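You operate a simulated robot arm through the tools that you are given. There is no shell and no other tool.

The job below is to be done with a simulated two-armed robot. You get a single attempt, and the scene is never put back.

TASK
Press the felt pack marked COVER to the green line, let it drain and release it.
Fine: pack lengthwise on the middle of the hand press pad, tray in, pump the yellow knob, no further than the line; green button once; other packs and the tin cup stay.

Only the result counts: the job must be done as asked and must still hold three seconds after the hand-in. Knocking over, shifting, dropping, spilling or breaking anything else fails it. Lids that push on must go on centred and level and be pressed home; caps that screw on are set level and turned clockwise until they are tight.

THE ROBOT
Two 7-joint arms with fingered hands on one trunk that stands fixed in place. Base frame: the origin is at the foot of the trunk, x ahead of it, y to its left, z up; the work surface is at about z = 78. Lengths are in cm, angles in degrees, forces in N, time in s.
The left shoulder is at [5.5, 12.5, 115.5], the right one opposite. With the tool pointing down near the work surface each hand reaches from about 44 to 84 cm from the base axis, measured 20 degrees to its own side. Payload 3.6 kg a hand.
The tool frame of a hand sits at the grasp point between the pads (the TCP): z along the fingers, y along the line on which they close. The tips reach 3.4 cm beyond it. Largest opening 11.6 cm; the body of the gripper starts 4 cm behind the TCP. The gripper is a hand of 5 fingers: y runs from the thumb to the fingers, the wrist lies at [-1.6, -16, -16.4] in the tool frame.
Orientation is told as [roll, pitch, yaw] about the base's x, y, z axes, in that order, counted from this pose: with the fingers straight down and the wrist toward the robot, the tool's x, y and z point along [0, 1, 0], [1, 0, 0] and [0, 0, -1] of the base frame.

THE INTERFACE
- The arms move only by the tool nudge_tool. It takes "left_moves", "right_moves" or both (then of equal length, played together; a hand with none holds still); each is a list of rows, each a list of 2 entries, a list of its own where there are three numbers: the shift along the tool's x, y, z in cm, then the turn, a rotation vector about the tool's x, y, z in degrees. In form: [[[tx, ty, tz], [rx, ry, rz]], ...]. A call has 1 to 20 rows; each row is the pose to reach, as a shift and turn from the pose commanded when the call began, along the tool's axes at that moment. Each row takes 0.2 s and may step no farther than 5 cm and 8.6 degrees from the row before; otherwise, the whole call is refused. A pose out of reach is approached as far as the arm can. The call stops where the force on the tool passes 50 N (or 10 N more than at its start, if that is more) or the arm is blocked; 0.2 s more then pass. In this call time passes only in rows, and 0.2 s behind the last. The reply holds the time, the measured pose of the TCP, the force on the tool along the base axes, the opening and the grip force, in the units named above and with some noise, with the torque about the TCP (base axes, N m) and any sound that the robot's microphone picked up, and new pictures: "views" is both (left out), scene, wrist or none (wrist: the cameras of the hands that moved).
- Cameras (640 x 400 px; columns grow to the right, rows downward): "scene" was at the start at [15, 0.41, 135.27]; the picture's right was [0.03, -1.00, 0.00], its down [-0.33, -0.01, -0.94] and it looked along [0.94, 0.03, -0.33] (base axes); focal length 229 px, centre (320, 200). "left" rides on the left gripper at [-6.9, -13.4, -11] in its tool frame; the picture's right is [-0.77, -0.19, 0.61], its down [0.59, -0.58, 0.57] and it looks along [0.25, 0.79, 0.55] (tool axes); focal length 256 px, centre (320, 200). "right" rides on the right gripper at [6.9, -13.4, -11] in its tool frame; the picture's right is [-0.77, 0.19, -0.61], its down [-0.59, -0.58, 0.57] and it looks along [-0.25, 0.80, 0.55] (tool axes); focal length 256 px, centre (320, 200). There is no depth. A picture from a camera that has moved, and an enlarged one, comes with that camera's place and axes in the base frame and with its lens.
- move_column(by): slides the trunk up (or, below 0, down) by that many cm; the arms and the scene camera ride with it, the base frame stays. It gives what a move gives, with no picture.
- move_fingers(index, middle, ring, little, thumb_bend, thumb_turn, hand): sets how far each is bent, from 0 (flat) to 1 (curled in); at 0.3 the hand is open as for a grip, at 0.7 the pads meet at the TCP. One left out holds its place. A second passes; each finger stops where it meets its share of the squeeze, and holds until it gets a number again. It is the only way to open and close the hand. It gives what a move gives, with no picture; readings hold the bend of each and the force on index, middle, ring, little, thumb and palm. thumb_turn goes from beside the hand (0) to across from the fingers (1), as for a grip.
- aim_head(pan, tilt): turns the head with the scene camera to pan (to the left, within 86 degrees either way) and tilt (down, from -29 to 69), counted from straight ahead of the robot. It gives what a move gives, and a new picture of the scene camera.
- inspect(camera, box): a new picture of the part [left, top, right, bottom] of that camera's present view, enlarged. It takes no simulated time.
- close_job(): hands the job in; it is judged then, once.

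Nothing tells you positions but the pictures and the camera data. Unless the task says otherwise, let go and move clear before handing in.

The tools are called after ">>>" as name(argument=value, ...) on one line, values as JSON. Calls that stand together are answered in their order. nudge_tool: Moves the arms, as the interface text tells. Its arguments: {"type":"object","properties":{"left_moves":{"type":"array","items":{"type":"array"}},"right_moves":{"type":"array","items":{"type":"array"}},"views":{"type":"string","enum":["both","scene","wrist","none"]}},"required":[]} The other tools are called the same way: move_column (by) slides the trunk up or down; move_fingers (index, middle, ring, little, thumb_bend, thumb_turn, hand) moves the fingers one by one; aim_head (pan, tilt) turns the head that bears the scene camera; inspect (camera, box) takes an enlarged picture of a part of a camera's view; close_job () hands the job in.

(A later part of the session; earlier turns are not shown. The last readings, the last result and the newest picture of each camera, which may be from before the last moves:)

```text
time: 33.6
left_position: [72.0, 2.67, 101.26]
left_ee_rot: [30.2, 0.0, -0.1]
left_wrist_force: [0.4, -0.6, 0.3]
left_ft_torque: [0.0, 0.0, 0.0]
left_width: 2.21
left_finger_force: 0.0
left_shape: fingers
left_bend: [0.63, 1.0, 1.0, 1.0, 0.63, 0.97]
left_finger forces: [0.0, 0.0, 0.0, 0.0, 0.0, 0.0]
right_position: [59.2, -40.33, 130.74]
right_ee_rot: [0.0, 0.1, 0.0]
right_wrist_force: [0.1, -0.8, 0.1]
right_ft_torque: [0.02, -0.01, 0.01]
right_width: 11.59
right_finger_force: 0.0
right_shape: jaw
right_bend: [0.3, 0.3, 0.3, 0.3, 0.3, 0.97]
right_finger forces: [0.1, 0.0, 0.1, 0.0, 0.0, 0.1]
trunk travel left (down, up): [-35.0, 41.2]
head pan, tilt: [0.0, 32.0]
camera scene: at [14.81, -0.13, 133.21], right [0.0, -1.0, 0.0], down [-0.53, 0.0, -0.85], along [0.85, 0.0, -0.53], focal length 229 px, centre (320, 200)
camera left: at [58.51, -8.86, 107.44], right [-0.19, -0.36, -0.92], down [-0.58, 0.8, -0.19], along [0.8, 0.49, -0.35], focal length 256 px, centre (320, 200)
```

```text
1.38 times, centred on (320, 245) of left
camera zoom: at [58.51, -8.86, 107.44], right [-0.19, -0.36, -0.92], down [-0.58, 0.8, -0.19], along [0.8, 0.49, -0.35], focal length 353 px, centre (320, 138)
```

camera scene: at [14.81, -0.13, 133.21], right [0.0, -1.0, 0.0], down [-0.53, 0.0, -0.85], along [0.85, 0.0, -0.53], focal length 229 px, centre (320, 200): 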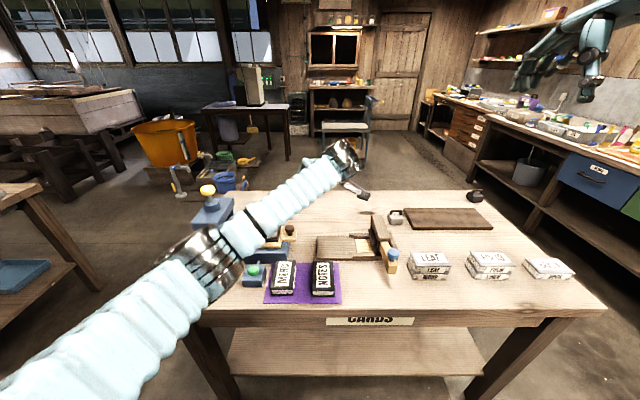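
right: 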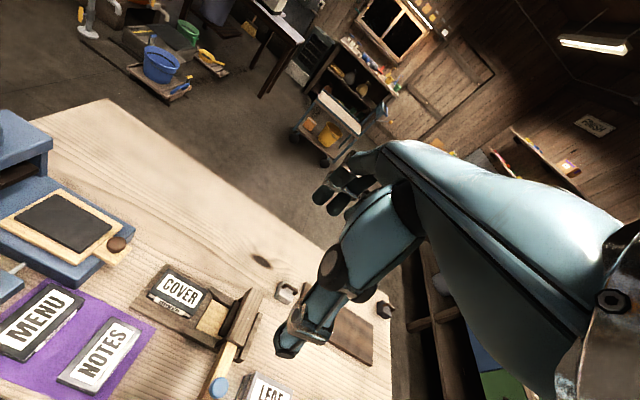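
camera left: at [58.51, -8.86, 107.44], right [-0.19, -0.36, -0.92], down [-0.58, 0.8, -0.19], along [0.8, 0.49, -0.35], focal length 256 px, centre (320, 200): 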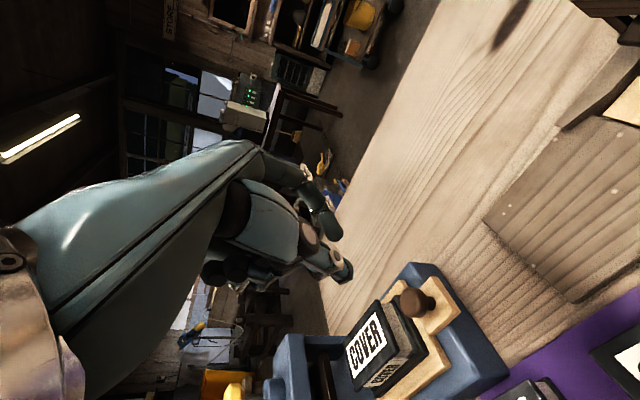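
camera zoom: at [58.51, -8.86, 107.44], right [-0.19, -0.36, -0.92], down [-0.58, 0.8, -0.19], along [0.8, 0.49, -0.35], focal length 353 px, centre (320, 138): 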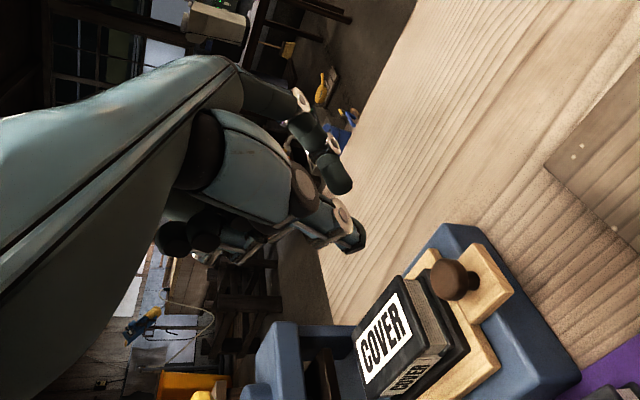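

The hand is rolled and to the right of the knob. I'll lower it so the fingertips reach the knob's height, staying about 3 cm to its right.

>>> nudge_tool(left_moves=[[[-1.5, -0.1, 2.6], [0, 0, 0]], [[-3.0, -0.2, 5.2], [0, 0, 0]], [[-4.5, -0.3, 7.8], [0, 0, 0]], [[-5.65, -0.4, 9.79], [0, 0, 0]]], views="both")

>>> inspect(camera="left", box=[200, 130, 520, 390])

>>> inspect(camera="scene", box=[230, 170, 350, 280])

```text
time: 34.6
left_position: [71.45, 2.95, 90.0]
left_ee_rot: [30.0, 0.0, 0.0]
left_wrist_force: [0.1, 0.6, 1.1]
left_ft_torque: [0.0, -0.02, 0.04]
left_width: 2.18
left_finger_force: 0.0
left_shape: fingers
left_bend: [0.63, 1.0, 1.0, 1.0, 0.63, 0.97]
left_finger forces: [0.0, 0.0, 0.0, 0.0, 0.0, 0.0]
right_position: [59.13, -40.07, 130.8]
right_ee_rot: [0.1, 0.1, 0.0]
right_wrist_force: [-0.3, -0.3, -0.4]
right_ft_torque: [0.02, 0.05, 0.05]
right_width: 11.59
right_finger_force: 0.0
right_shape: jaw
right_bend: [0.3, 0.3, 0.3, 0.3, 0.3, 0.97]
right_finger forces: [0.0, 0.0, 0.1, 0.0, 0.0, 0.0]
trunk travel left (down, up): [-35.0, 41.2]
head pan, tilt: [0.0, 32.0]
camera scene: at [14.68, -0.01, 133.22], right [0.0, -1.0, 0.0], down [-0.53, 0.0, -0.85], along [0.85, 0.0, -0.53], focal length 229 px, centre (320, 200)
camera left: at [58.03, -8.68, 96.2], right [-0.19, -0.36, -0.91], down [-0.58, 0.79, -0.19], along [0.8, 0.49, -0.36], focal length 256 px, centre (320, 200)
```

scene: 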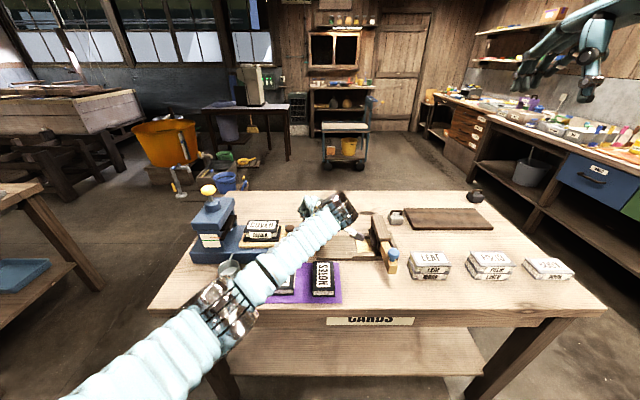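
left: 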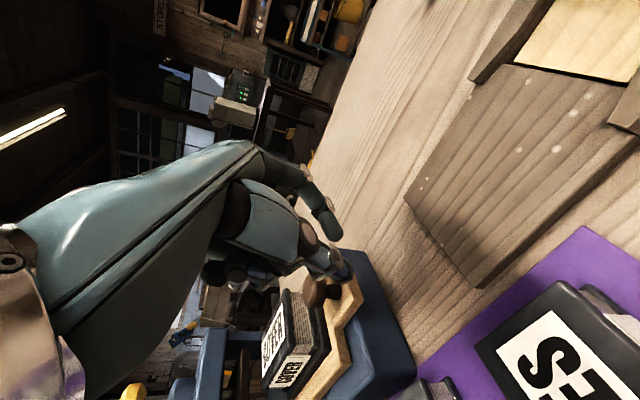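

```text
1.54 times, centred on (360, 260) of left
camera zoom: at [58.03, -8.68, 96.2], right [-0.19, -0.36, -0.91], down [-0.58, 0.79, -0.19], along [0.8, 0.49, -0.36], focal length 394 px, centre (258, 108)
```

zoom: 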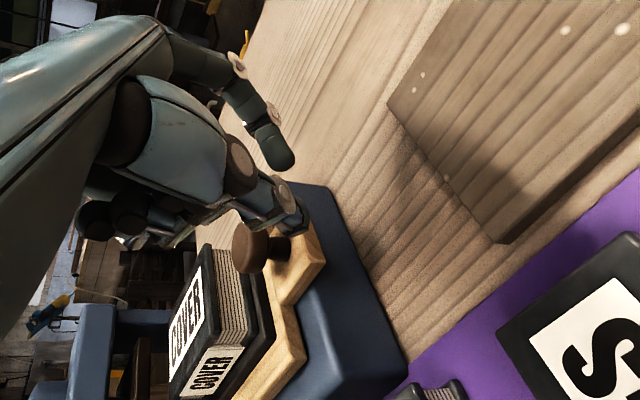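

```text
3.64 times, centred on (290, 225) of scene
camera zoom: at [14.68, -0.01, 133.22], right [0.0, -1.0, 0.0], down [-0.53, 0.0, -0.85], along [0.85, 0.0, -0.53], focal length 833 px, centre (429, 109)
```

zoom: 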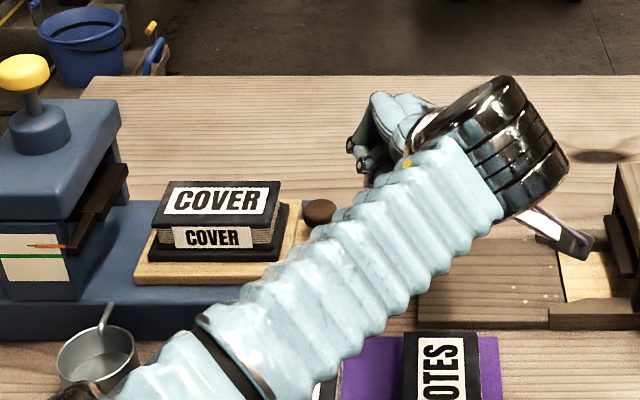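

The hand is in line with the knob. I'll move left gently until the fingertips meet it.

>>> nudge_tool(left_moves=[[[0.866, 0, 0.5], [0, 0, 0]], [[1.732, 0, 1.0], [0, 0, 0]], [[2.425, 0, 1.4], [0, 0, 0]], [[2.858, 0, 1.65], [0, 0, 0]], [[3.291, 0, 1.9], [0, 0, 0]]], views="wrist")

>>> inspect(camera="left", box=[240, 150, 440, 390])

>>> inspect(camera="scene", box=[190, 170, 310, 280])

```text
time: 35.9
left_position: [71.39, 6.6, 90.11]
left_ee_rot: [29.9, 0.1, 0.0]
left_wrist_force: [0.2, 0.1, 0.0]
left_ft_torque: [-0.02, 0.03, 0.06]
left_width: 2.23
left_finger_force: 0.1
left_shape: fingers
left_bend: [0.63, 1.0, 1.0, 1.0, 0.63, 0.97]
left_finger forces: [0.1, 0.0, 0.1, 0.0, 0.1, 0.0]
right_position: [59.09, -40.08, 130.64]
right_ee_rot: [0.0, 0.1, 0.1]
right_wrist_force: [0.0, -1.1, -0.1]
right_ft_torque: [0.01, -0.01, 0.01]
right_width: 11.59
right_finger_force: 0.1
right_shape: jaw
right_bend: [0.3, 0.3, 0.3, 0.3, 0.3, 0.97]
right_finger forces: [0.0, 0.1, 0.1, 0.0, 0.0, 0.1]
trunk travel left (down, up): [-35.0, 41.2]
head pan, tilt: [0.0, 32.0]
camera left: at [58.0, -4.86, 96.27], right [-0.19, -0.36, -0.91], down [-0.58, 0.79, -0.19], along [0.8, 0.49, -0.36], focal length 256 px, centre (320, 200)
```

left: 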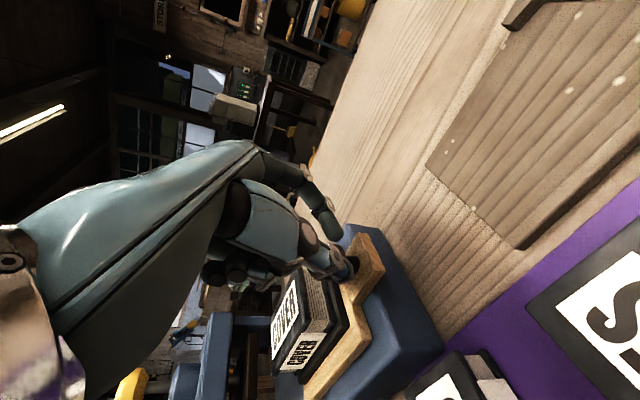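

```text
1.67 times, centred on (340, 270) of left
camera zoom: at [58.0, -4.86, 96.27], right [-0.19, -0.36, -0.91], down [-0.58, 0.79, -0.19], along [0.8, 0.49, -0.36], focal length 427 px, centre (287, 83)
```

zoom: 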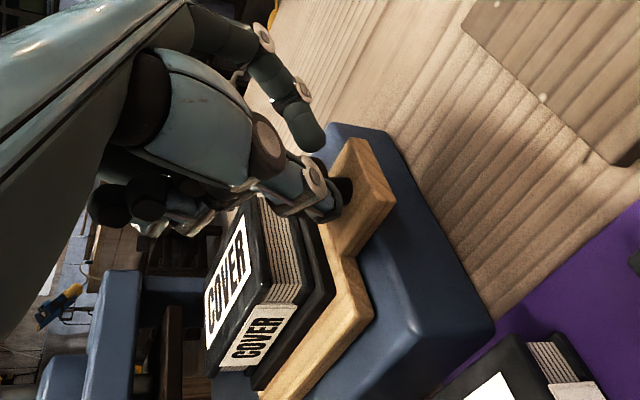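

```text
3.64 times, centred on (250, 225) of scene
camera zoom: at [14.66, 0.03, 133.22], right [0.0, -1.0, 0.0], down [-0.53, 0.0, -0.85], along [0.85, 0.0, -0.53], focal length 833 px, centre (574, 109)
```

zoom: 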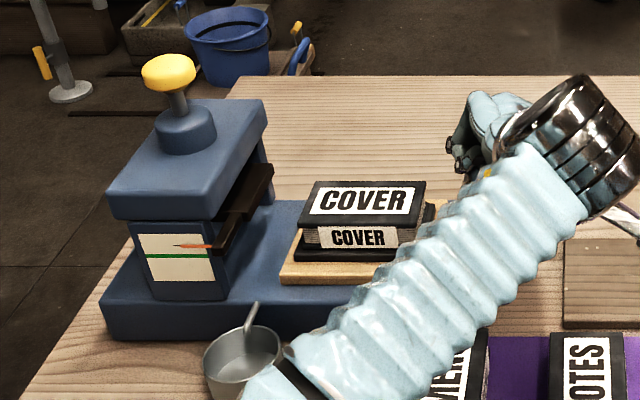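

No contact force yet, so I'll keep moving left slowly.

>>> nudge_tool(left_moves=[[[0.433, 0, 0.25], [0, 0, 0]], [[0.866, 0, 0.5], [0, 0, 0]], [[1.299, 0, 0.75], [0, 0, 0]], [[1.732, 0, 1.0], [0, 0, 0]]], views="wrist")

>>> inspect(camera="left", box=[240, 150, 440, 390])

>>> inspect(camera="scene", box=[190, 170, 310, 280])

```text
time: 36.9
left_position: [71.41, 8.72, 90.01]
left_ee_rot: [30.0, 0.0, 0.0]
left_wrist_force: [-0.6, -0.2, -0.4]
left_ft_torque: [0.0, 0.0, -0.02]
left_width: 2.28
left_finger_force: 0.4
left_shape: fingers
left_bend: [0.63, 1.0, 1.0, 1.0, 0.63, 0.97]
left_finger forces: [0.6, 0.0, 0.1, 0.0, 0.1, 0.0]
right_position: [59.04, -40.11, 130.79]
right_ee_rot: [0.0, 0.1, 0.1]
right_wrist_force: [0.7, 0.6, 0.3]
right_ft_torque: [0.0, 0.01, -0.01]
right_width: 11.61
right_finger_force: 0.0
right_shape: jaw
right_bend: [0.3, 0.3, 0.3, 0.3, 0.3, 0.97]
right_finger forces: [0.0, 0.0, 0.0, 0.1, 0.0, 0.0]
trunk travel left (down, up): [-35.0, 41.2]
head pan, tilt: [0.0, 32.0]
camera left: at [58.02, -2.86, 96.24], right [-0.19, -0.36, -0.91], down [-0.58, 0.79, -0.19], along [0.79, 0.49, -0.36], focal length 256 px, centre (320, 200)
```

left: 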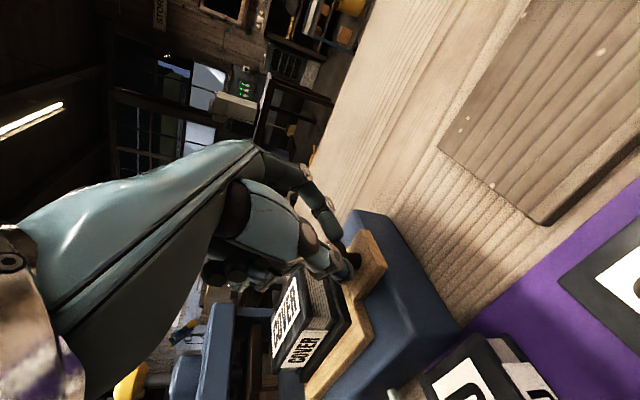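

```text
1.67 times, centred on (340, 270) of left
camera zoom: at [58.02, -2.86, 96.24], right [-0.19, -0.36, -0.91], down [-0.58, 0.79, -0.19], along [0.79, 0.49, -0.36], focal length 427 px, centre (287, 83)
```

zoom: 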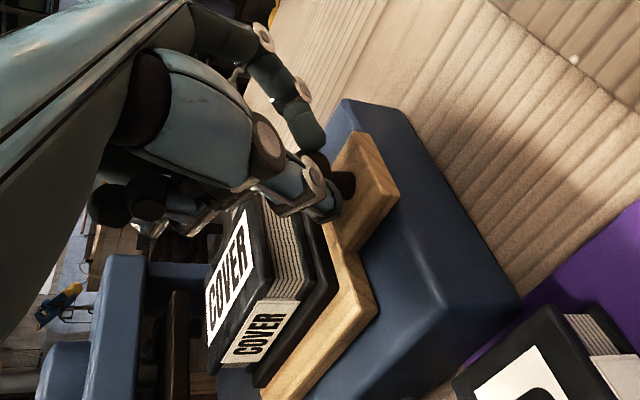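

```text
3.64 times, centred on (250, 225) of scene
camera zoom: at [14.66, 0.02, 133.22], right [0.0, -1.0, 0.0], down [-0.53, 0.0, -0.85], along [0.85, 0.0, -0.53], focal length 833 px, centre (574, 109)
```

zoom: 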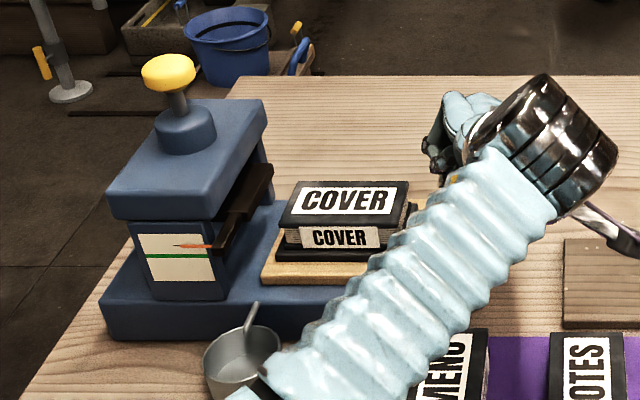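

The tray is sliding in smoothly with very little force. I'll continue in gentle steps and watch the clearance under the platen.

>>> nudge_tool(left_moves=[[[0.52, 0, 0.3], [0, 0, 0]], [[1.04, 0, 0.6], [0, 0, 0]], [[1.56, 0, 0.9], [0, 0, 0]], [[2.08, 0, 1.2], [0, 0, 0]], [[2.6, 0, 1.5], [0, 0, 0]], [[3.12, 0, 1.8], [0, 0, 0]], [[3.46, 0, 2.0], [0, 0, 0]]], views="both")

>>> inspect(camera="left", box=[200, 130, 440, 390])

>>> inspect(camera="scene", box=[190, 170, 310, 280])

```text
time: 38.5
left_position: [71.44, 12.64, 90.06]
left_ee_rot: [30.1, 0.0, 0.0]
left_wrist_force: [1.2, -0.6, 0.3]
left_ft_torque: [-0.01, -0.02, -0.02]
left_width: 2.29
left_finger_force: 0.3
left_shape: fingers
left_bend: [0.63, 1.0, 1.0, 1.0, 0.63, 0.97]
left_finger forces: [0.6, 0.0, 0.1, 0.0, 0.0, 0.0]
right_position: [59.09, -40.25, 130.75]
right_ee_rot: [0.0, 0.1, 0.1]
right_wrist_force: [-0.1, 0.7, -0.1]
right_ft_torque: [0.03, 0.03, 0.01]
right_width: 11.6
right_finger_force: 0.0
right_shape: jaw
right_bend: [0.3, 0.3, 0.3, 0.3, 0.3, 0.97]
right_finger forces: [0.0, 0.0, 0.0, 0.1, 0.0, 0.1]
trunk travel left (down, up): [-35.0, 41.2]
head pan, tilt: [0.0, 32.0]
camera scene: at [14.66, 0.02, 133.22], right [0.0, -1.0, 0.0], down [-0.53, 0.0, -0.85], along [0.85, 0.0, -0.53], focal length 229 px, centre (320, 200)
camera left: at [58.0, 1.08, 96.23], right [-0.19, -0.36, -0.91], down [-0.58, 0.79, -0.19], along [0.79, 0.49, -0.36], focal length 256 px, centre (320, 200)
```

scene: 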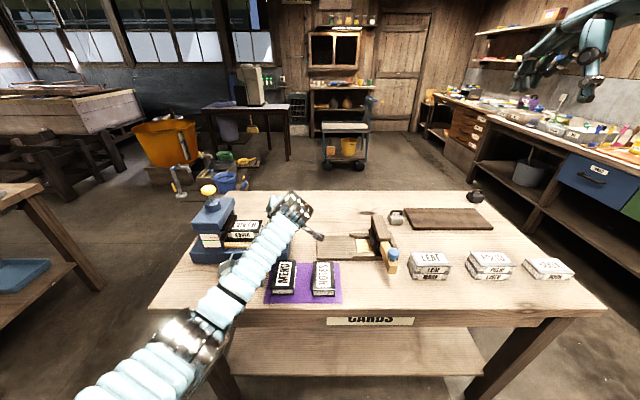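
left: 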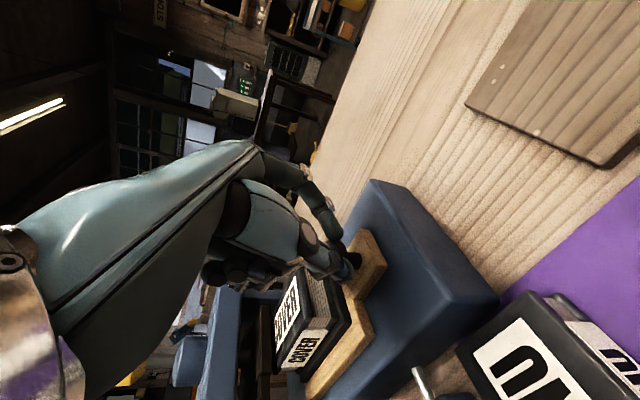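

```text
1.54 times, centred on (320, 260) of left
camera zoom: at [58.0, 1.08, 96.23], right [-0.19, -0.36, -0.91], down [-0.58, 0.79, -0.19], along [0.79, 0.49, -0.36], focal length 394 px, centre (320, 108)
```

zoom: 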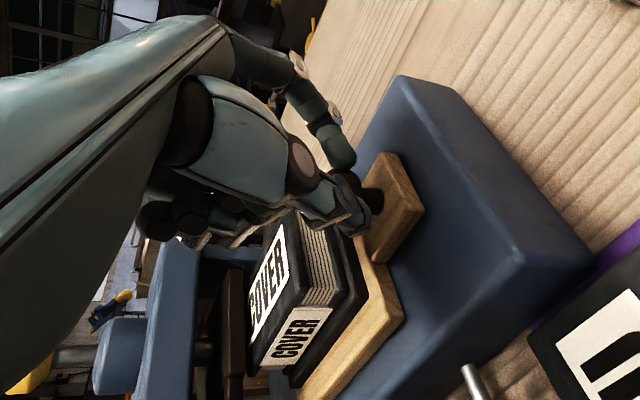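

```text
3.64 times, centred on (250, 225) of scene
camera zoom: at [14.66, 0.02, 133.22], right [0.0, -1.0, 0.0], down [-0.53, 0.0, -0.85], along [0.85, 0.0, -0.53], focal length 833 px, centre (574, 109)
```

zoom: 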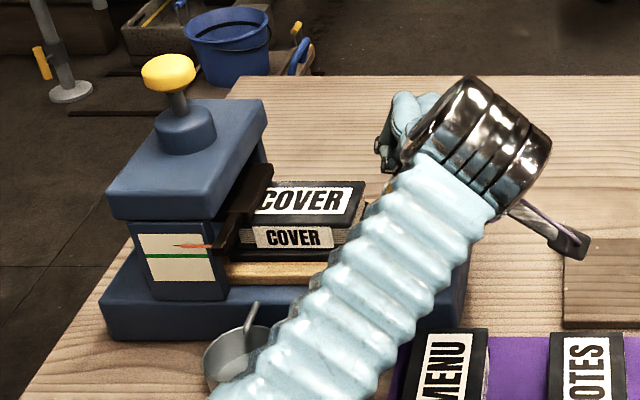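

The pack is about to enter under the platen. I'll continue in shorter pushes and check the forces.

>>> nudge_tool(left_moves=[[[0.433, 0, 0.25], [0, 0, 0]], [[0.866, 0, 0.5], [0, 0, 0]], [[1.299, 0, 0.75], [0, 0, 0]], [[1.732, 0, 1.0], [0, 0, 0]]], views="wrist")

>>> inspect(camera="left", box=[200, 130, 440, 390])

>>> inspect(camera="scene", box=[190, 190, 290, 270])

```text
time: 39.5
left_position: [71.46, 14.51, 90.17]
left_ee_rot: [30.0, -0.1, 0.0]
left_wrist_force: [0.3, -0.8, 1.7]
left_ft_torque: [0.0, 0.0, -0.04]
left_width: 2.28
left_finger_force: 0.1
left_shape: fingers
left_bend: [0.63, 1.0, 1.0, 1.0, 0.63, 0.97]
left_finger forces: [0.6, 0.0, 0.1, 0.1, 0.0, 0.1]
right_position: [59.09, -40.22, 130.78]
right_ee_rot: [-0.1, 0.1, 0.1]
right_wrist_force: [0.5, 0.3, -0.3]
right_ft_torque: [0.02, 0.0, 0.0]
right_width: 11.58
right_finger_force: 0.1
right_shape: jaw
right_bend: [0.3, 0.3, 0.3, 0.3, 0.3, 0.97]
right_finger forces: [0.0, 0.0, 0.0, 0.0, 0.0, 0.0]
trunk travel left (down, up): [-35.0, 41.2]
head pan, tilt: [0.0, 32.0]
camera left: at [57.99, 3.1, 96.22], right [-0.19, -0.36, -0.91], down [-0.58, 0.79, -0.19], along [0.79, 0.49, -0.36], focal length 256 px, centre (320, 200)
```

left: 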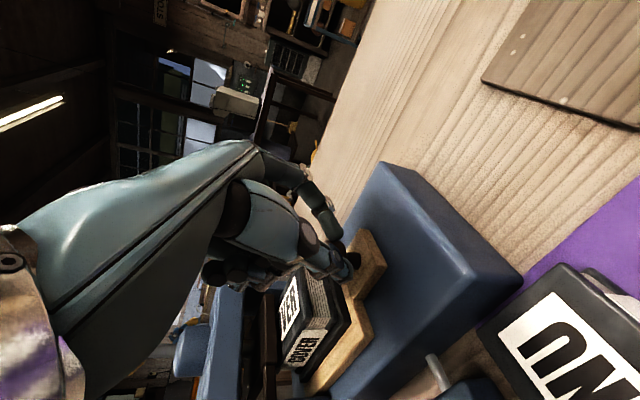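

```text
1.54 times, centred on (320, 260) of left
camera zoom: at [57.99, 3.1, 96.22], right [-0.19, -0.36, -0.91], down [-0.58, 0.79, -0.19], along [0.79, 0.49, -0.36], focal length 394 px, centre (320, 108)
```

zoom: 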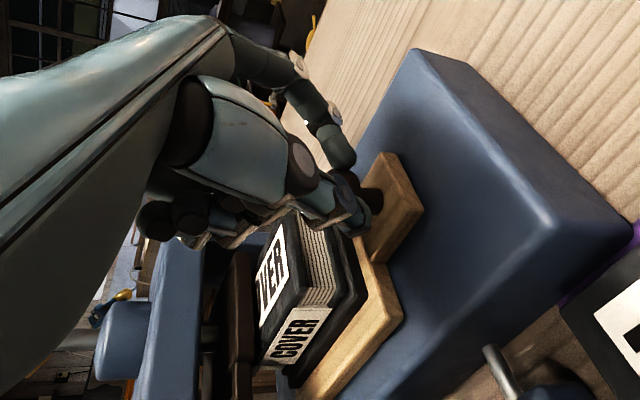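

```text
5.00 times, centred on (240, 230) of scene
camera zoom: at [14.66, 0.03, 133.22], right [0.0, -1.0, 0.0], down [-0.53, 0.0, -0.85], along [0.85, 0.0, -0.53], focal length 1145 px, centre (720, 50)
```

zoom: 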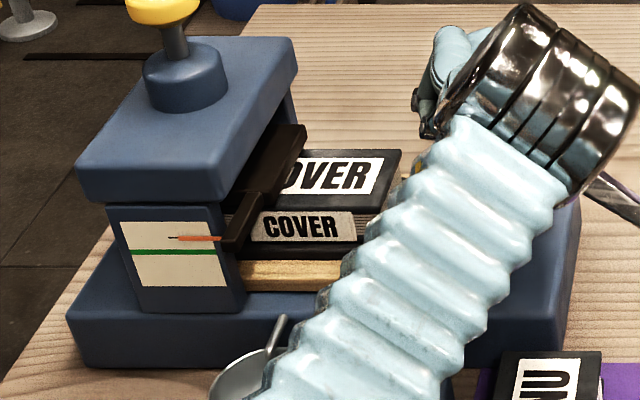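

The pack is sliding under the platen freely. Continuing.

>>> nudge_tool(left_moves=[[[0.433, 0, 0.25], [0, 0, 0]], [[0.866, 0, 0.5], [0, 0, 0]], [[1.299, 0, 0.75], [0, 0, 0]], [[1.732, 0, 1.0], [0, 0, 0]], [[2.165, 0, 1.25], [0, 0, 0]]], views="wrist")

>>> inspect(camera="left", box=[200, 130, 440, 390])

>>> inspect(camera="scene", box=[190, 190, 290, 270])

```text
time: 40.6
left_position: [71.48, 17.14, 90.04]
left_ee_rot: [30.0, 0.0, 0.0]
left_wrist_force: [1.2, 0.3, 0.0]
left_ft_torque: [0.02, -0.02, -0.01]
left_width: 2.27
left_finger_force: 0.0
left_shape: fingers
left_bend: [0.63, 1.0, 1.0, 1.0, 0.63, 0.97]
left_finger forces: [0.4, 0.1, 0.1, 0.0, 0.0, 0.1]
right_position: [58.97, -40.23, 130.64]
right_ee_rot: [0.0, 0.0, 0.0]
right_wrist_force: [-0.1, 0.5, -0.3]
right_ft_torque: [0.03, -0.02, 0.01]
right_width: 11.58
right_finger_force: 0.1
right_shape: jaw
right_bend: [0.3, 0.3, 0.3, 0.3, 0.3, 0.97]
right_finger forces: [0.0, 0.1, 0.0, 0.0, 0.0, 0.0]
trunk travel left (down, up): [-35.0, 41.2]
head pan, tilt: [0.0, 32.0]
camera left: at [58.02, 5.61, 96.23], right [-0.19, -0.36, -0.91], down [-0.58, 0.79, -0.19], along [0.79, 0.49, -0.36], focal length 256 px, centre (320, 200)
```

left: 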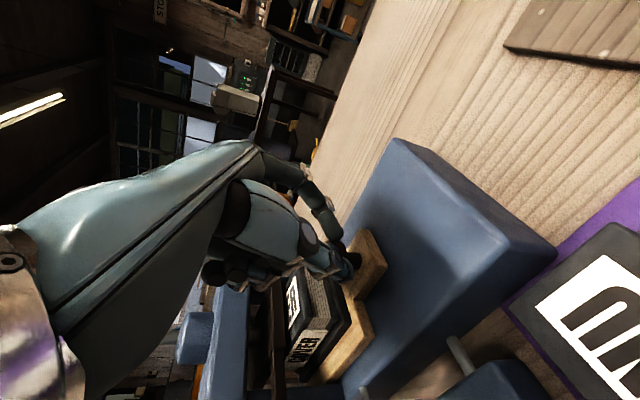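

```text
1.54 times, centred on (320, 260) of left
camera zoom: at [58.02, 5.61, 96.23], right [-0.19, -0.36, -0.91], down [-0.58, 0.79, -0.19], along [0.79, 0.49, -0.36], focal length 394 px, centre (320, 108)
```

zoom: 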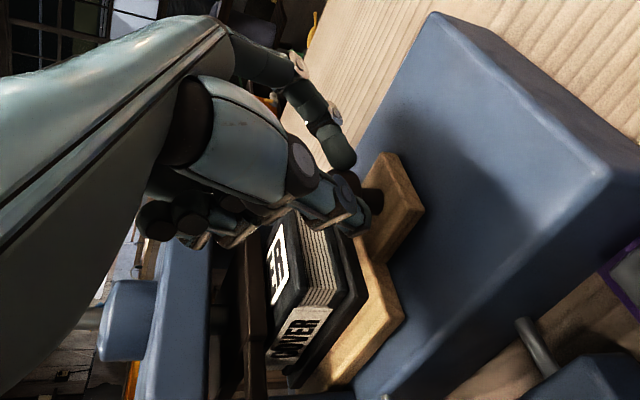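

```text
5.00 times, centred on (240, 230) of scene
camera zoom: at [14.66, 0.04, 133.22], right [0.0, -1.0, 0.0], down [-0.53, 0.0, -0.85], along [0.85, 0.0, -0.53], focal length 1145 px, centre (720, 50)
```

zoom: 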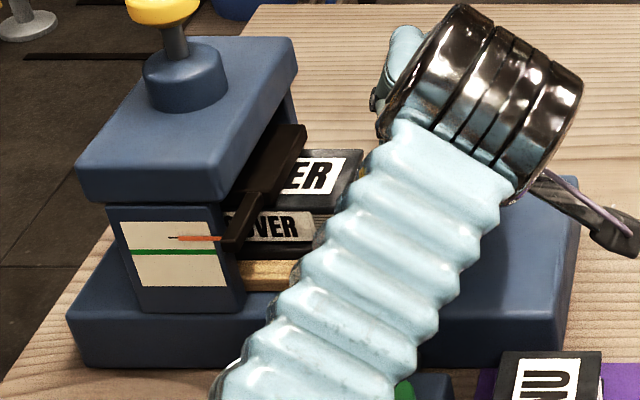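

Still going smoothly; about 4 cm left by my estimate. I'll keep pushing in shorter calls, watching for the stop.

>>> nudge_tool(left_moves=[[[0.433, 0, 0.25], [0, 0, 0]], [[0.866, 0, 0.5], [0, 0, 0]], [[1.299, 0, 0.75], [0, 0, 0]], [[1.732, 0, 1.0], [0, 0, 0]]], views="wrist")

>>> inspect(camera="left", box=[200, 130, 440, 390])

>>> inspect(camera="scene", box=[190, 190, 290, 270])

```text
time: 41.6
left_position: [71.39, 19.04, 90.05]
left_ee_rot: [30.0, -0.1, -0.1]
left_wrist_force: [0.1, -0.9, -0.5]
left_ft_torque: [-0.02, 0.0, -0.02]
left_width: 2.26
left_finger_force: 0.0
left_shape: fingers
left_bend: [0.63, 1.0, 1.0, 1.0, 0.63, 0.97]
left_finger forces: [0.6, 0.0, 0.1, 0.0, 0.1, 0.0]
right_position: [59.04, -40.19, 130.83]
right_ee_rot: [0.0, 0.1, 0.1]
right_wrist_force: [0.2, 0.6, -0.4]
right_ft_torque: [0.0, 0.01, -0.03]
right_width: 11.6
right_finger_force: 0.0
right_shape: jaw
right_bend: [0.3, 0.3, 0.3, 0.3, 0.3, 0.97]
right_finger forces: [0.1, 0.0, 0.1, 0.0, 0.0, 0.1]
trunk travel left (down, up): [-35.0, 41.2]
head pan, tilt: [0.0, 32.0]
camera left: at [58.02, 7.57, 96.23], right [-0.19, -0.36, -0.91], down [-0.58, 0.79, -0.19], along [0.8, 0.49, -0.36], focal length 256 px, centre (320, 200)
```

left: 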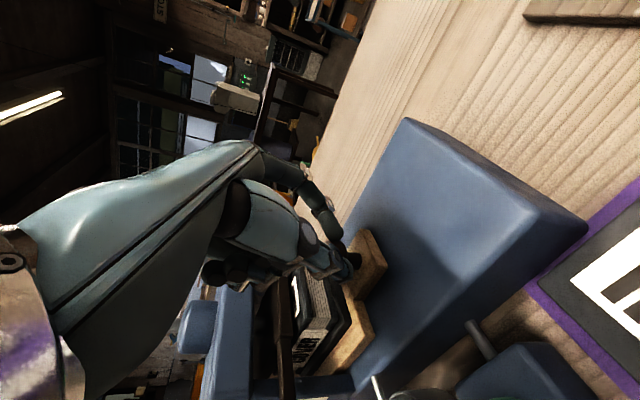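

```text
1.54 times, centred on (320, 260) of left
camera zoom: at [58.02, 7.57, 96.23], right [-0.19, -0.36, -0.91], down [-0.58, 0.79, -0.19], along [0.8, 0.49, -0.36], focal length 394 px, centre (320, 108)
```

zoom: 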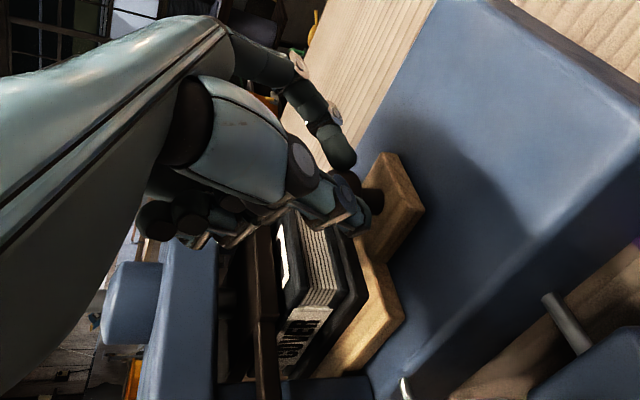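

```text
5.00 times, centred on (240, 230) of scene
camera zoom: at [14.65, 0.04, 133.22], right [0.0, -1.0, 0.0], down [-0.53, 0.0, -0.85], along [0.85, 0.0, -0.53], focal length 1145 px, centre (720, 50)
```

zoom: 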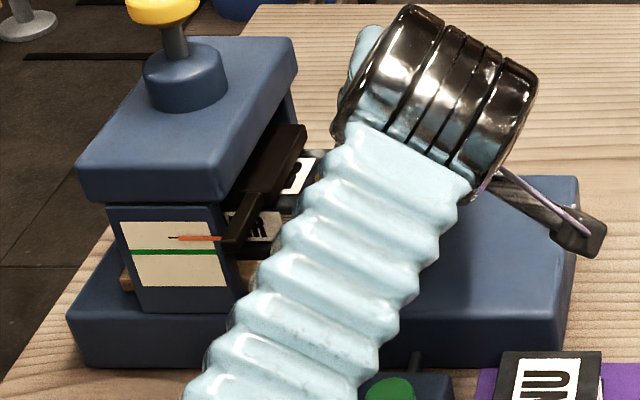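

The tray's left end is showing beyond the front plate, so it is almost in. I'll go on in small pushes.

>>> nudge_tool(left_moves=[[[0.346, 0, 0.2], [0, 0, 0]], [[0.692, 0, 0.4], [0, 0, 0]], [[0.866, 0, 0.5], [0, 0, 0]]], views="none")

>>> nudge_tool(left_moves=[[[0.26, 0, 0.15], [0, 0, 0]], [[0.52, 0, 0.3], [0, 0, 0]]], views="wrist")

>>> inspect(camera="left", box=[200, 130, 440, 390])

>>> inspect(camera="scene", box=[190, 190, 290, 270])

```text
time: 42.5
left_position: [71.38, 20.07, 90.03]
left_ee_rot: [30.0, 0.0, -0.1]
left_wrist_force: [0.8, -1.2, 0.5]
left_ft_torque: [-0.04, -0.02, -0.04]
left_width: 2.25
left_finger_force: 0.4
left_shape: fingers
left_bend: [0.63, 1.0, 1.0, 1.0, 0.63, 0.97]
left_finger forces: [1.0, 0.0, 0.1, 0.0, 0.1, 0.0]
right_position: [59.06, -40.1, 130.81]
right_ee_rot: [0.1, 0.1, -0.1]
right_wrist_force: [0.3, 0.3, 0.2]
right_ft_torque: [-0.01, -0.02, 0.02]
right_width: 11.59
right_finger_force: 0.2
right_shape: jaw
right_bend: [0.3, 0.3, 0.3, 0.3, 0.3, 0.97]
right_finger forces: [0.0, 0.0, 0.0, 0.0, 0.0, 0.0]
trunk travel left (down, up): [-35.0, 41.2]
head pan, tilt: [0.0, 32.0]
```

```text
time: 43.0
left_position: [71.37, 20.54, 90.05]
left_ee_rot: [30.0, -0.1, 0.0]
left_wrist_force: [-0.5, -1.6, -0.3]
left_ft_torque: [-0.07, -0.03, -0.01]
left_width: 2.25
left_finger_force: 0.4
left_shape: fingers
left_bend: [0.63, 1.0, 1.0, 1.0, 0.63, 0.97]
left_finger forces: [1.4, 0.0, 0.0, 0.0, 0.0, 0.0]
right_position: [59.08, -40.19, 130.75]
right_ee_rot: [0.1, 0.0, 0.0]
right_wrist_force: [-0.9, -0.5, 0.0]
right_ft_torque: [-0.01, -0.01, 0.0]
right_width: 11.59
right_finger_force: 0.0
right_shape: jaw
right_bend: [0.3, 0.3, 0.3, 0.3, 0.3, 0.97]
right_finger forces: [0.0, 0.0, 0.1, 0.0, 0.0, 0.0]
trunk travel left (down, up): [-35.0, 41.2]
head pan, tilt: [0.0, 32.0]
camera left: at [58.02, 9.15, 96.24], right [-0.19, -0.36, -0.91], down [-0.58, 0.79, -0.19], along [0.8, 0.49, -0.36], focal length 256 px, centre (320, 200)
```

left: 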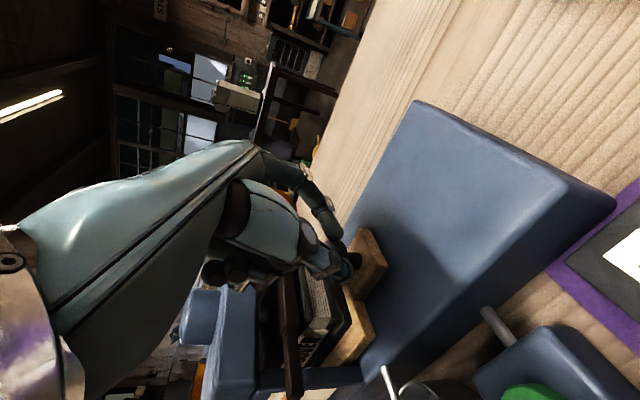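

```text
1.54 times, centred on (320, 260) of left
camera zoom: at [58.02, 9.15, 96.24], right [-0.19, -0.36, -0.91], down [-0.58, 0.79, -0.19], along [0.8, 0.49, -0.36], focal length 394 px, centre (320, 108)
```

zoom: 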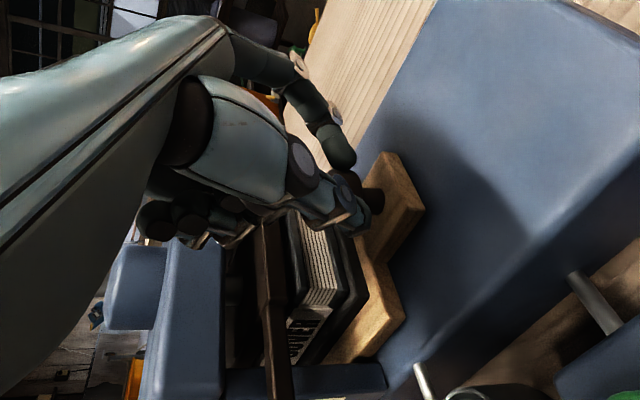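

```text
5.00 times, centred on (240, 230) of scene
camera zoom: at [14.67, 0.0, 133.22], right [0.0, -1.0, 0.0], down [-0.53, 0.0, -0.85], along [0.85, 0.0, -0.53], focal length 1145 px, centre (720, 50)
```

zoom: 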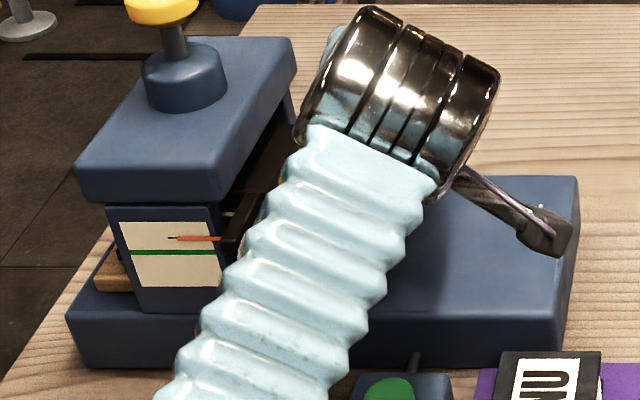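

Force is still small. Continuing in small pushes until a clear stop.

>>> nudge_tool(left_moves=[[[0.26, 0, 0.15], [0, 0, 0]], [[0.52, 0, 0.3], [0, 0, 0]]], views="none")

>>> nudge_tool(left_moves=[[[0.26, 0, 0.15], [0, 0, 0]], [[0.52, 0, 0.3], [0, 0, 0]]], views="wrist")

>>> inspect(camera="left", box=[200, 130, 440, 390])

```text
time: 43.6
left_position: [71.41, 21.07, 90.06]
left_ee_rot: [30.0, 0.1, -0.3]
left_wrist_force: [2.9, -6.5, 0.5]
left_ft_torque: [-0.2, -0.11, -0.13]
left_width: 2.44
left_finger_force: 2.3
left_shape: fingers
left_bend: [0.62, 1.0, 1.0, 1.0, 0.63, 0.97]
left_finger forces: [6.1, 0.1, 0.0, 0.0, 0.0, 0.0]
right_position: [58.93, -40.42, 130.82]
right_ee_rot: [0.1, 0.2, 0.0]
right_wrist_force: [0.7, 1.0, 0.2]
right_ft_torque: [-0.01, -0.03, 0.0]
right_width: 11.6
right_finger_force: 0.1
right_shape: jaw
right_bend: [0.3, 0.3, 0.3, 0.3, 0.3, 0.97]
right_finger forces: [0.0, 0.1, 0.0, 0.1, 0.0, 0.0]
trunk travel left (down, up): [-35.0, 41.2]
head pan, tilt: [0.0, 32.0]
```

```text
time: 44.2
left_position: [71.48, 21.74, 90.1]
left_ee_rot: [29.9, 0.0, 0.0]
left_wrist_force: [6.3, -10.3, 1.6]
left_ft_torque: [-0.33, -0.23, -0.21]
left_width: 2.73
left_finger_force: 5.0
left_shape: fingers
left_bend: [0.62, 1.0, 1.0, 1.0, 0.63, 0.97]
left_finger forces: [10.2, 0.0, 0.1, 0.1, 0.0, 0.0]
right_position: [59.17, -40.21, 130.71]
right_ee_rot: [0.0, 0.2, 0.1]
right_wrist_force: [0.0, 0.4, 0.2]
right_ft_torque: [0.03, -0.02, 0.01]
right_width: 11.57
right_finger_force: 0.0
right_shape: jaw
right_bend: [0.3, 0.3, 0.3, 0.3, 0.3, 0.97]
right_finger forces: [0.1, 0.0, 0.0, 0.0, 0.0, 0.0]
trunk travel left (down, up): [-35.0, 41.2]
head pan, tilt: [0.0, 32.0]
camera left: at [58.03, 10.3, 96.31], right [-0.19, -0.36, -0.91], down [-0.58, 0.79, -0.2], along [0.8, 0.49, -0.35], focal length 256 px, centre (320, 200)
```

left: 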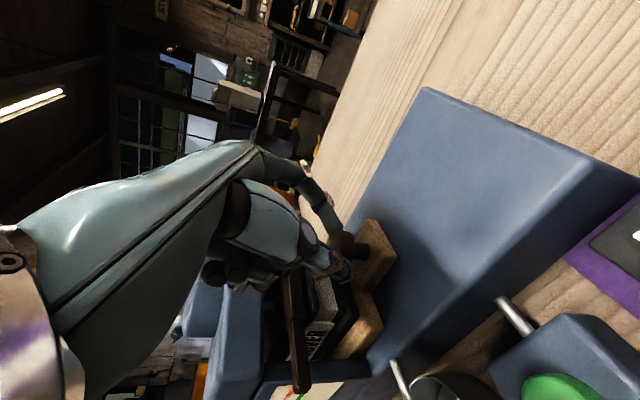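

```text
1.54 times, centred on (320, 260) of left
camera zoom: at [58.03, 10.3, 96.31], right [-0.19, -0.36, -0.91], down [-0.58, 0.79, -0.2], along [0.8, 0.49, -0.35], focal length 394 px, centre (320, 108)
```

zoom: 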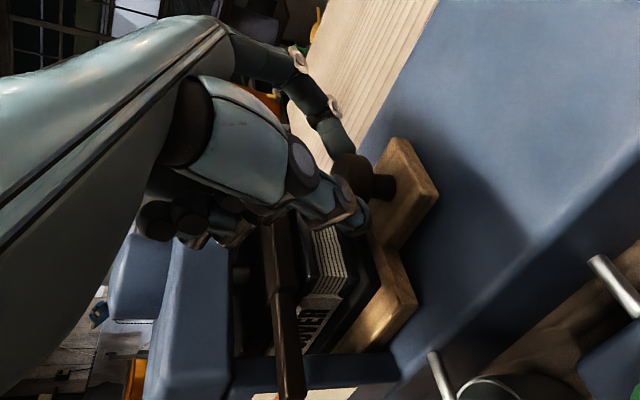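

The push force has climbed to about 10 N and the knob has stopped, so the tray seems to be at its stop. I'll back off and check.

>>> nudge_tool(left_moves=[[[-0.433, 0, -0.25], [0, 0, 0]], [[-0.866, 0, -0.5], [0, 0, 0]], [[-1.732, 0, -1.0], [0, 0, 0]], [[-3.464, 0, -2.0], [0, 0, 0]], [[-6.06, 0, -3.5], [0, 0, 0]]], views="wrist")

>>> inspect(camera="left", box=[200, 130, 440, 390])

>>> inspect(camera="scene", box=[190, 190, 290, 270])

```text
time: 45.5
left_position: [71.44, 14.57, 90.26]
left_ee_rot: [30.0, 0.1, -0.1]
left_wrist_force: [0.1, -0.5, -0.1]
left_ft_torque: [0.01, 0.03, 0.03]
left_width: 2.2
left_finger_force: 0.0
left_shape: fingers
left_bend: [0.63, 1.0, 1.0, 1.0, 0.63, 0.97]
left_finger forces: [0.1, 0.0, 0.1, 0.0, 0.1, 0.1]
right_position: [58.97, -40.32, 130.76]
right_ee_rot: [0.0, 0.1, -0.1]
right_wrist_force: [0.9, -0.3, 0.2]
right_ft_torque: [0.01, 0.0, 0.02]
right_width: 11.59
right_finger_force: 0.1
right_shape: jaw
right_bend: [0.3, 0.3, 0.3, 0.3, 0.3, 0.97]
right_finger forces: [0.0, 0.0, 0.0, 0.1, 0.0, 0.0]
trunk travel left (down, up): [-35.0, 41.2]
head pan, tilt: [0.0, 32.0]
camera left: at [57.98, 3.12, 96.36], right [-0.19, -0.36, -0.91], down [-0.58, 0.79, -0.19], along [0.8, 0.49, -0.36], focal length 256 px, centre (320, 200)
```

left: 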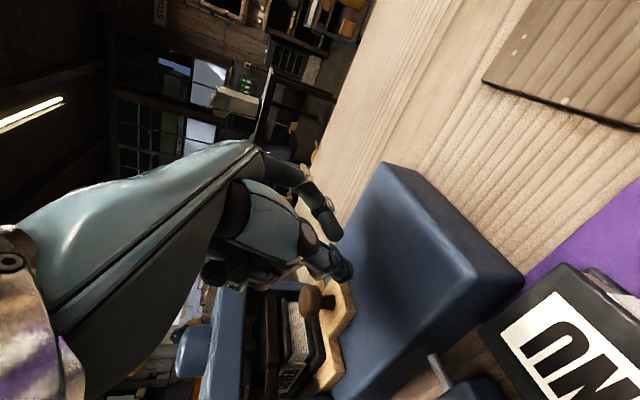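

```text
1.54 times, centred on (320, 260) of left
camera zoom: at [57.98, 3.12, 96.36], right [-0.19, -0.36, -0.91], down [-0.58, 0.79, -0.19], along [0.8, 0.49, -0.36], focal length 394 px, centre (320, 108)
```

zoom: 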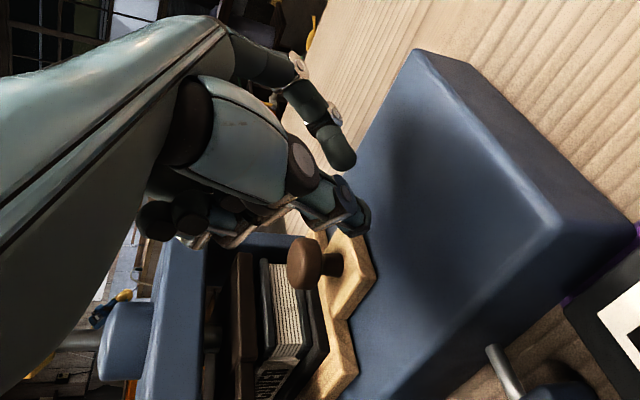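

```text
5.00 times, centred on (240, 230) of scene
camera zoom: at [14.66, -0.11, 133.22], right [0.0, -1.0, 0.0], down [-0.53, 0.0, -0.85], along [0.85, 0.0, -0.53], focal length 1145 px, centre (720, 50)
```

zoom: 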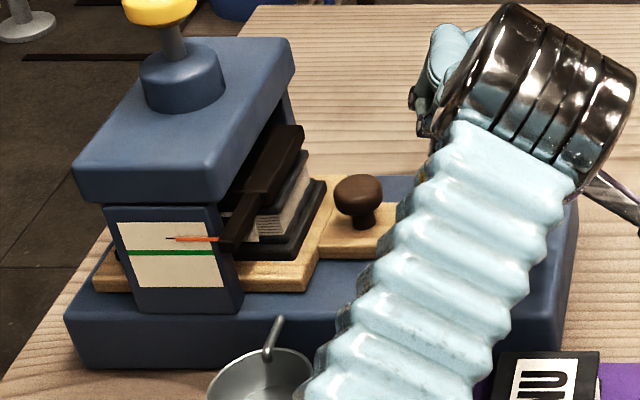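

The tray is in (knob now near y = 22.6) and the pack sits under the platen. Next I'll raise the hand, square it up, and bring it over the yellow knob near (71.9, 32.1, top about 101.5).

>>> nudge_tool(left_moves=[[[2.5, 0, -4.33], [0, 0, 0]], [[5, 0, -8.66], [0, 0, 0]], [[7.5, 0, -12.99], [0, 0, 0]], [[10, 0, -17.32], [0, 0, 0]], [[12.5, 0, -21.65], [0, 0, 0]], [[16.31, 0.1, -19.45], [0, -7.5, 0]], [[20.12, 0.2, -17.25], [0, -15, 0]], [[23.93, 0.3, -15.05], [0, -22.5, 0]], [[27.66, 0.4, -12.9], [0, -30, 0]]], views="none")

>>> move_fingers(hand="left", index=0.7, middle=0.7, thumb_bend=0.7)

>>> aim_head(pan=20, tilt=32)

>>> inspect(camera="left", box=[160, 100, 520, 390])

```text
time: 47.5
left_position: [71.73, 32.64, 114.98]
left_ee_rot: [-0.2, 0.0, 0.0]
left_wrist_force: [-0.4, 1.0, 0.2]
left_ft_torque: [-0.03, 0.02, -0.03]
left_width: 2.22
left_finger_force: 0.1
left_shape: fingers
left_bend: [0.63, 1.0, 1.0, 1.0, 0.63, 0.97]
left_finger forces: [0.0, 0.0, 0.0, 0.0, 0.0, 0.0]
right_position: [59.08, -39.86, 130.87]
right_ee_rot: [-0.1, 0.0, 0.2]
right_wrist_force: [0.0, 0.6, 0.8]
right_ft_torque: [-0.02, 0.01, 0.0]
right_width: 11.59
right_finger_force: 0.0
right_shape: jaw
right_bend: [0.3, 0.3, 0.3, 0.3, 0.3, 0.97]
right_finger forces: [0.0, 0.0, 0.0, 0.1, 0.0, 0.0]
trunk travel left (down, up): [-35.0, 41.2]
head pan, tilt: [0.0, 32.0]
```

```text
time: 48.5
left_position: [71.84, 32.35, 115.08]
left_ee_rot: [0.0, 0.0, 0.1]
left_wrist_force: [-0.7, -0.1, 0.2]
left_ft_torque: [0.04, 0.02, 0.01]
left_width: 0.28
left_finger_force: 0.1
left_shape: fingers
left_bend: [0.7, 0.7, 1.0, 1.0, 0.7, 0.97]
left_finger forces: [0.0, 0.0, 0.0, 0.1, 0.1, 0.0]
right_position: [59.04, -40.16, 130.8]
right_ee_rot: [0.0, 0.0, 0.1]
right_wrist_force: [-0.7, -1.4, -0.5]
right_ft_torque: [0.0, -0.02, -0.01]
right_width: 11.6
right_finger_force: 0.1
right_shape: jaw
right_bend: [0.3, 0.3, 0.3, 0.3, 0.3, 0.97]
right_finger forces: [0.0, 0.0, 0.0, 0.0, 0.0, 0.0]
trunk travel left (down, up): [-35.0, 41.2]
head pan, tilt: [0.0, 32.0]
```

```text
time: 49.3
left_position: [71.76, 32.4, 115.12]
left_ee_rot: [0.0, 0.0, 0.0]
left_wrist_force: [0.3, 0.1, 0.2]
left_ft_torque: [0.01, 0.01, 0.0]
left_width: 0.29
left_finger_force: 0.0
left_shape: fingers
left_bend: [0.7, 0.7, 1.0, 1.0, 0.7, 0.97]
left_finger forces: [0.1, 0.0, 0.1, 0.1, 0.0, 0.0]
right_position: [58.95, -40.24, 130.87]
right_ee_rot: [0.0, 0.1, 0.1]
right_wrist_force: [0.5, 0.0, 0.1]
right_ft_torque: [0.03, 0.01, 0.03]
right_width: 11.61
right_finger_force: 0.0
right_shape: jaw
right_bend: [0.3, 0.3, 0.3, 0.3, 0.3, 0.97]
right_finger forces: [0.1, 0.0, 0.1, 0.1, 0.0, 0.0]
trunk travel left (down, up): [-35.0, 41.2]
head pan, tilt: [20.0, 32.0]
camera scene: at [14.11, 3.11, 133.22], right [0.34, -0.94, 0.0], down [-0.5, -0.18, -0.85], along [0.8, 0.29, -0.53], focal length 229 px, centre (320, 200)
```

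scene: 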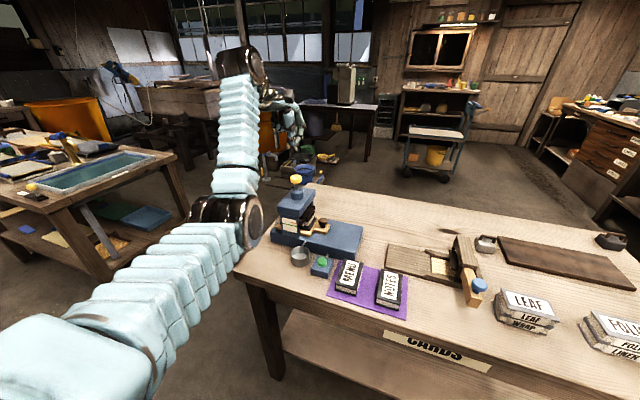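

```text
1.38 times, centred on (340, 245) of left
camera zoom: at [58.39, 25.45, 126.17], right [-0.19, -0.77, -0.61], down [-0.58, 0.59, -0.56], along [0.79, 0.25, -0.55], focal length 353 px, centre (292, 138)
```

zoom: 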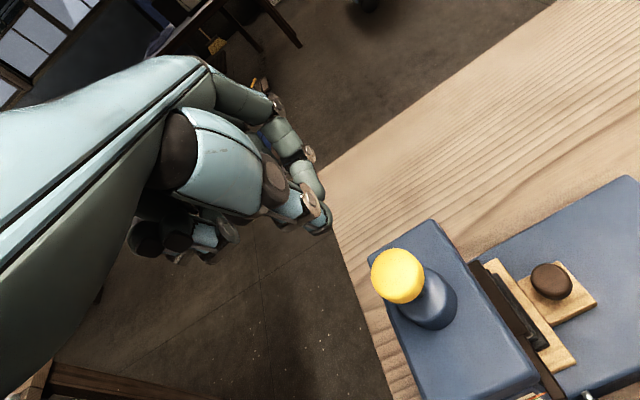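

The view of the press and pointer is clear. I'll zoom in to get the reference pointer reading and check the knob position.

>>> inspect(camera="scene", box=[265, 165, 365, 255])

>>> inspect(camera="scene", box=[272, 205, 322, 240])

```text
4.44 times, centred on (315, 210) of scene
camera zoom: at [14.11, 3.11, 133.22], right [0.34, -0.94, 0.0], down [-0.5, -0.18, -0.85], along [0.8, 0.29, -0.53], focal length 1018 px, centre (342, 156)
```

zoom: 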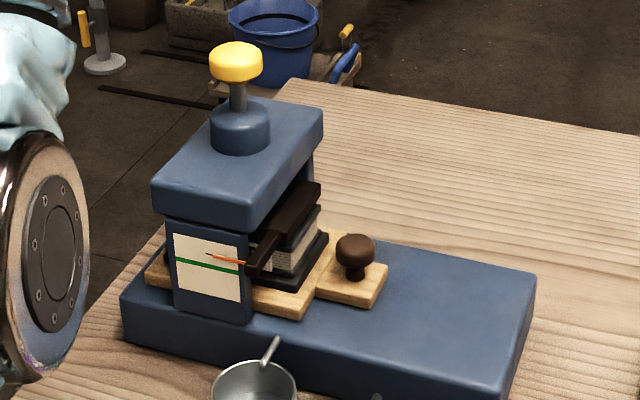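

```text
11.43 times, centred on (297, 222) of scene
camera zoom: at [14.11, 3.11, 133.22], right [0.34, -0.94, 0.0], down [-0.5, -0.18, -0.85], along [0.8, 0.29, -0.53], focal length 2617 px, centre (583, -57)
```

zoom: 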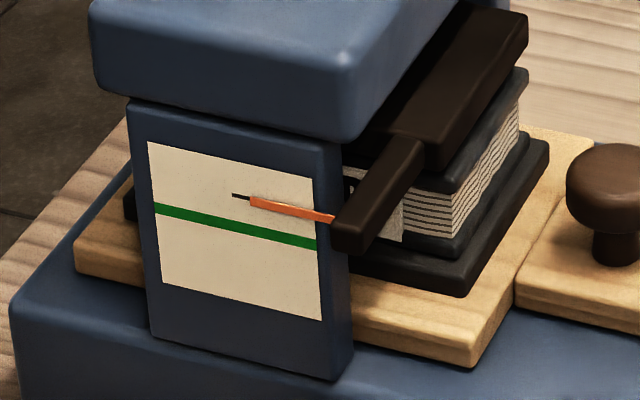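

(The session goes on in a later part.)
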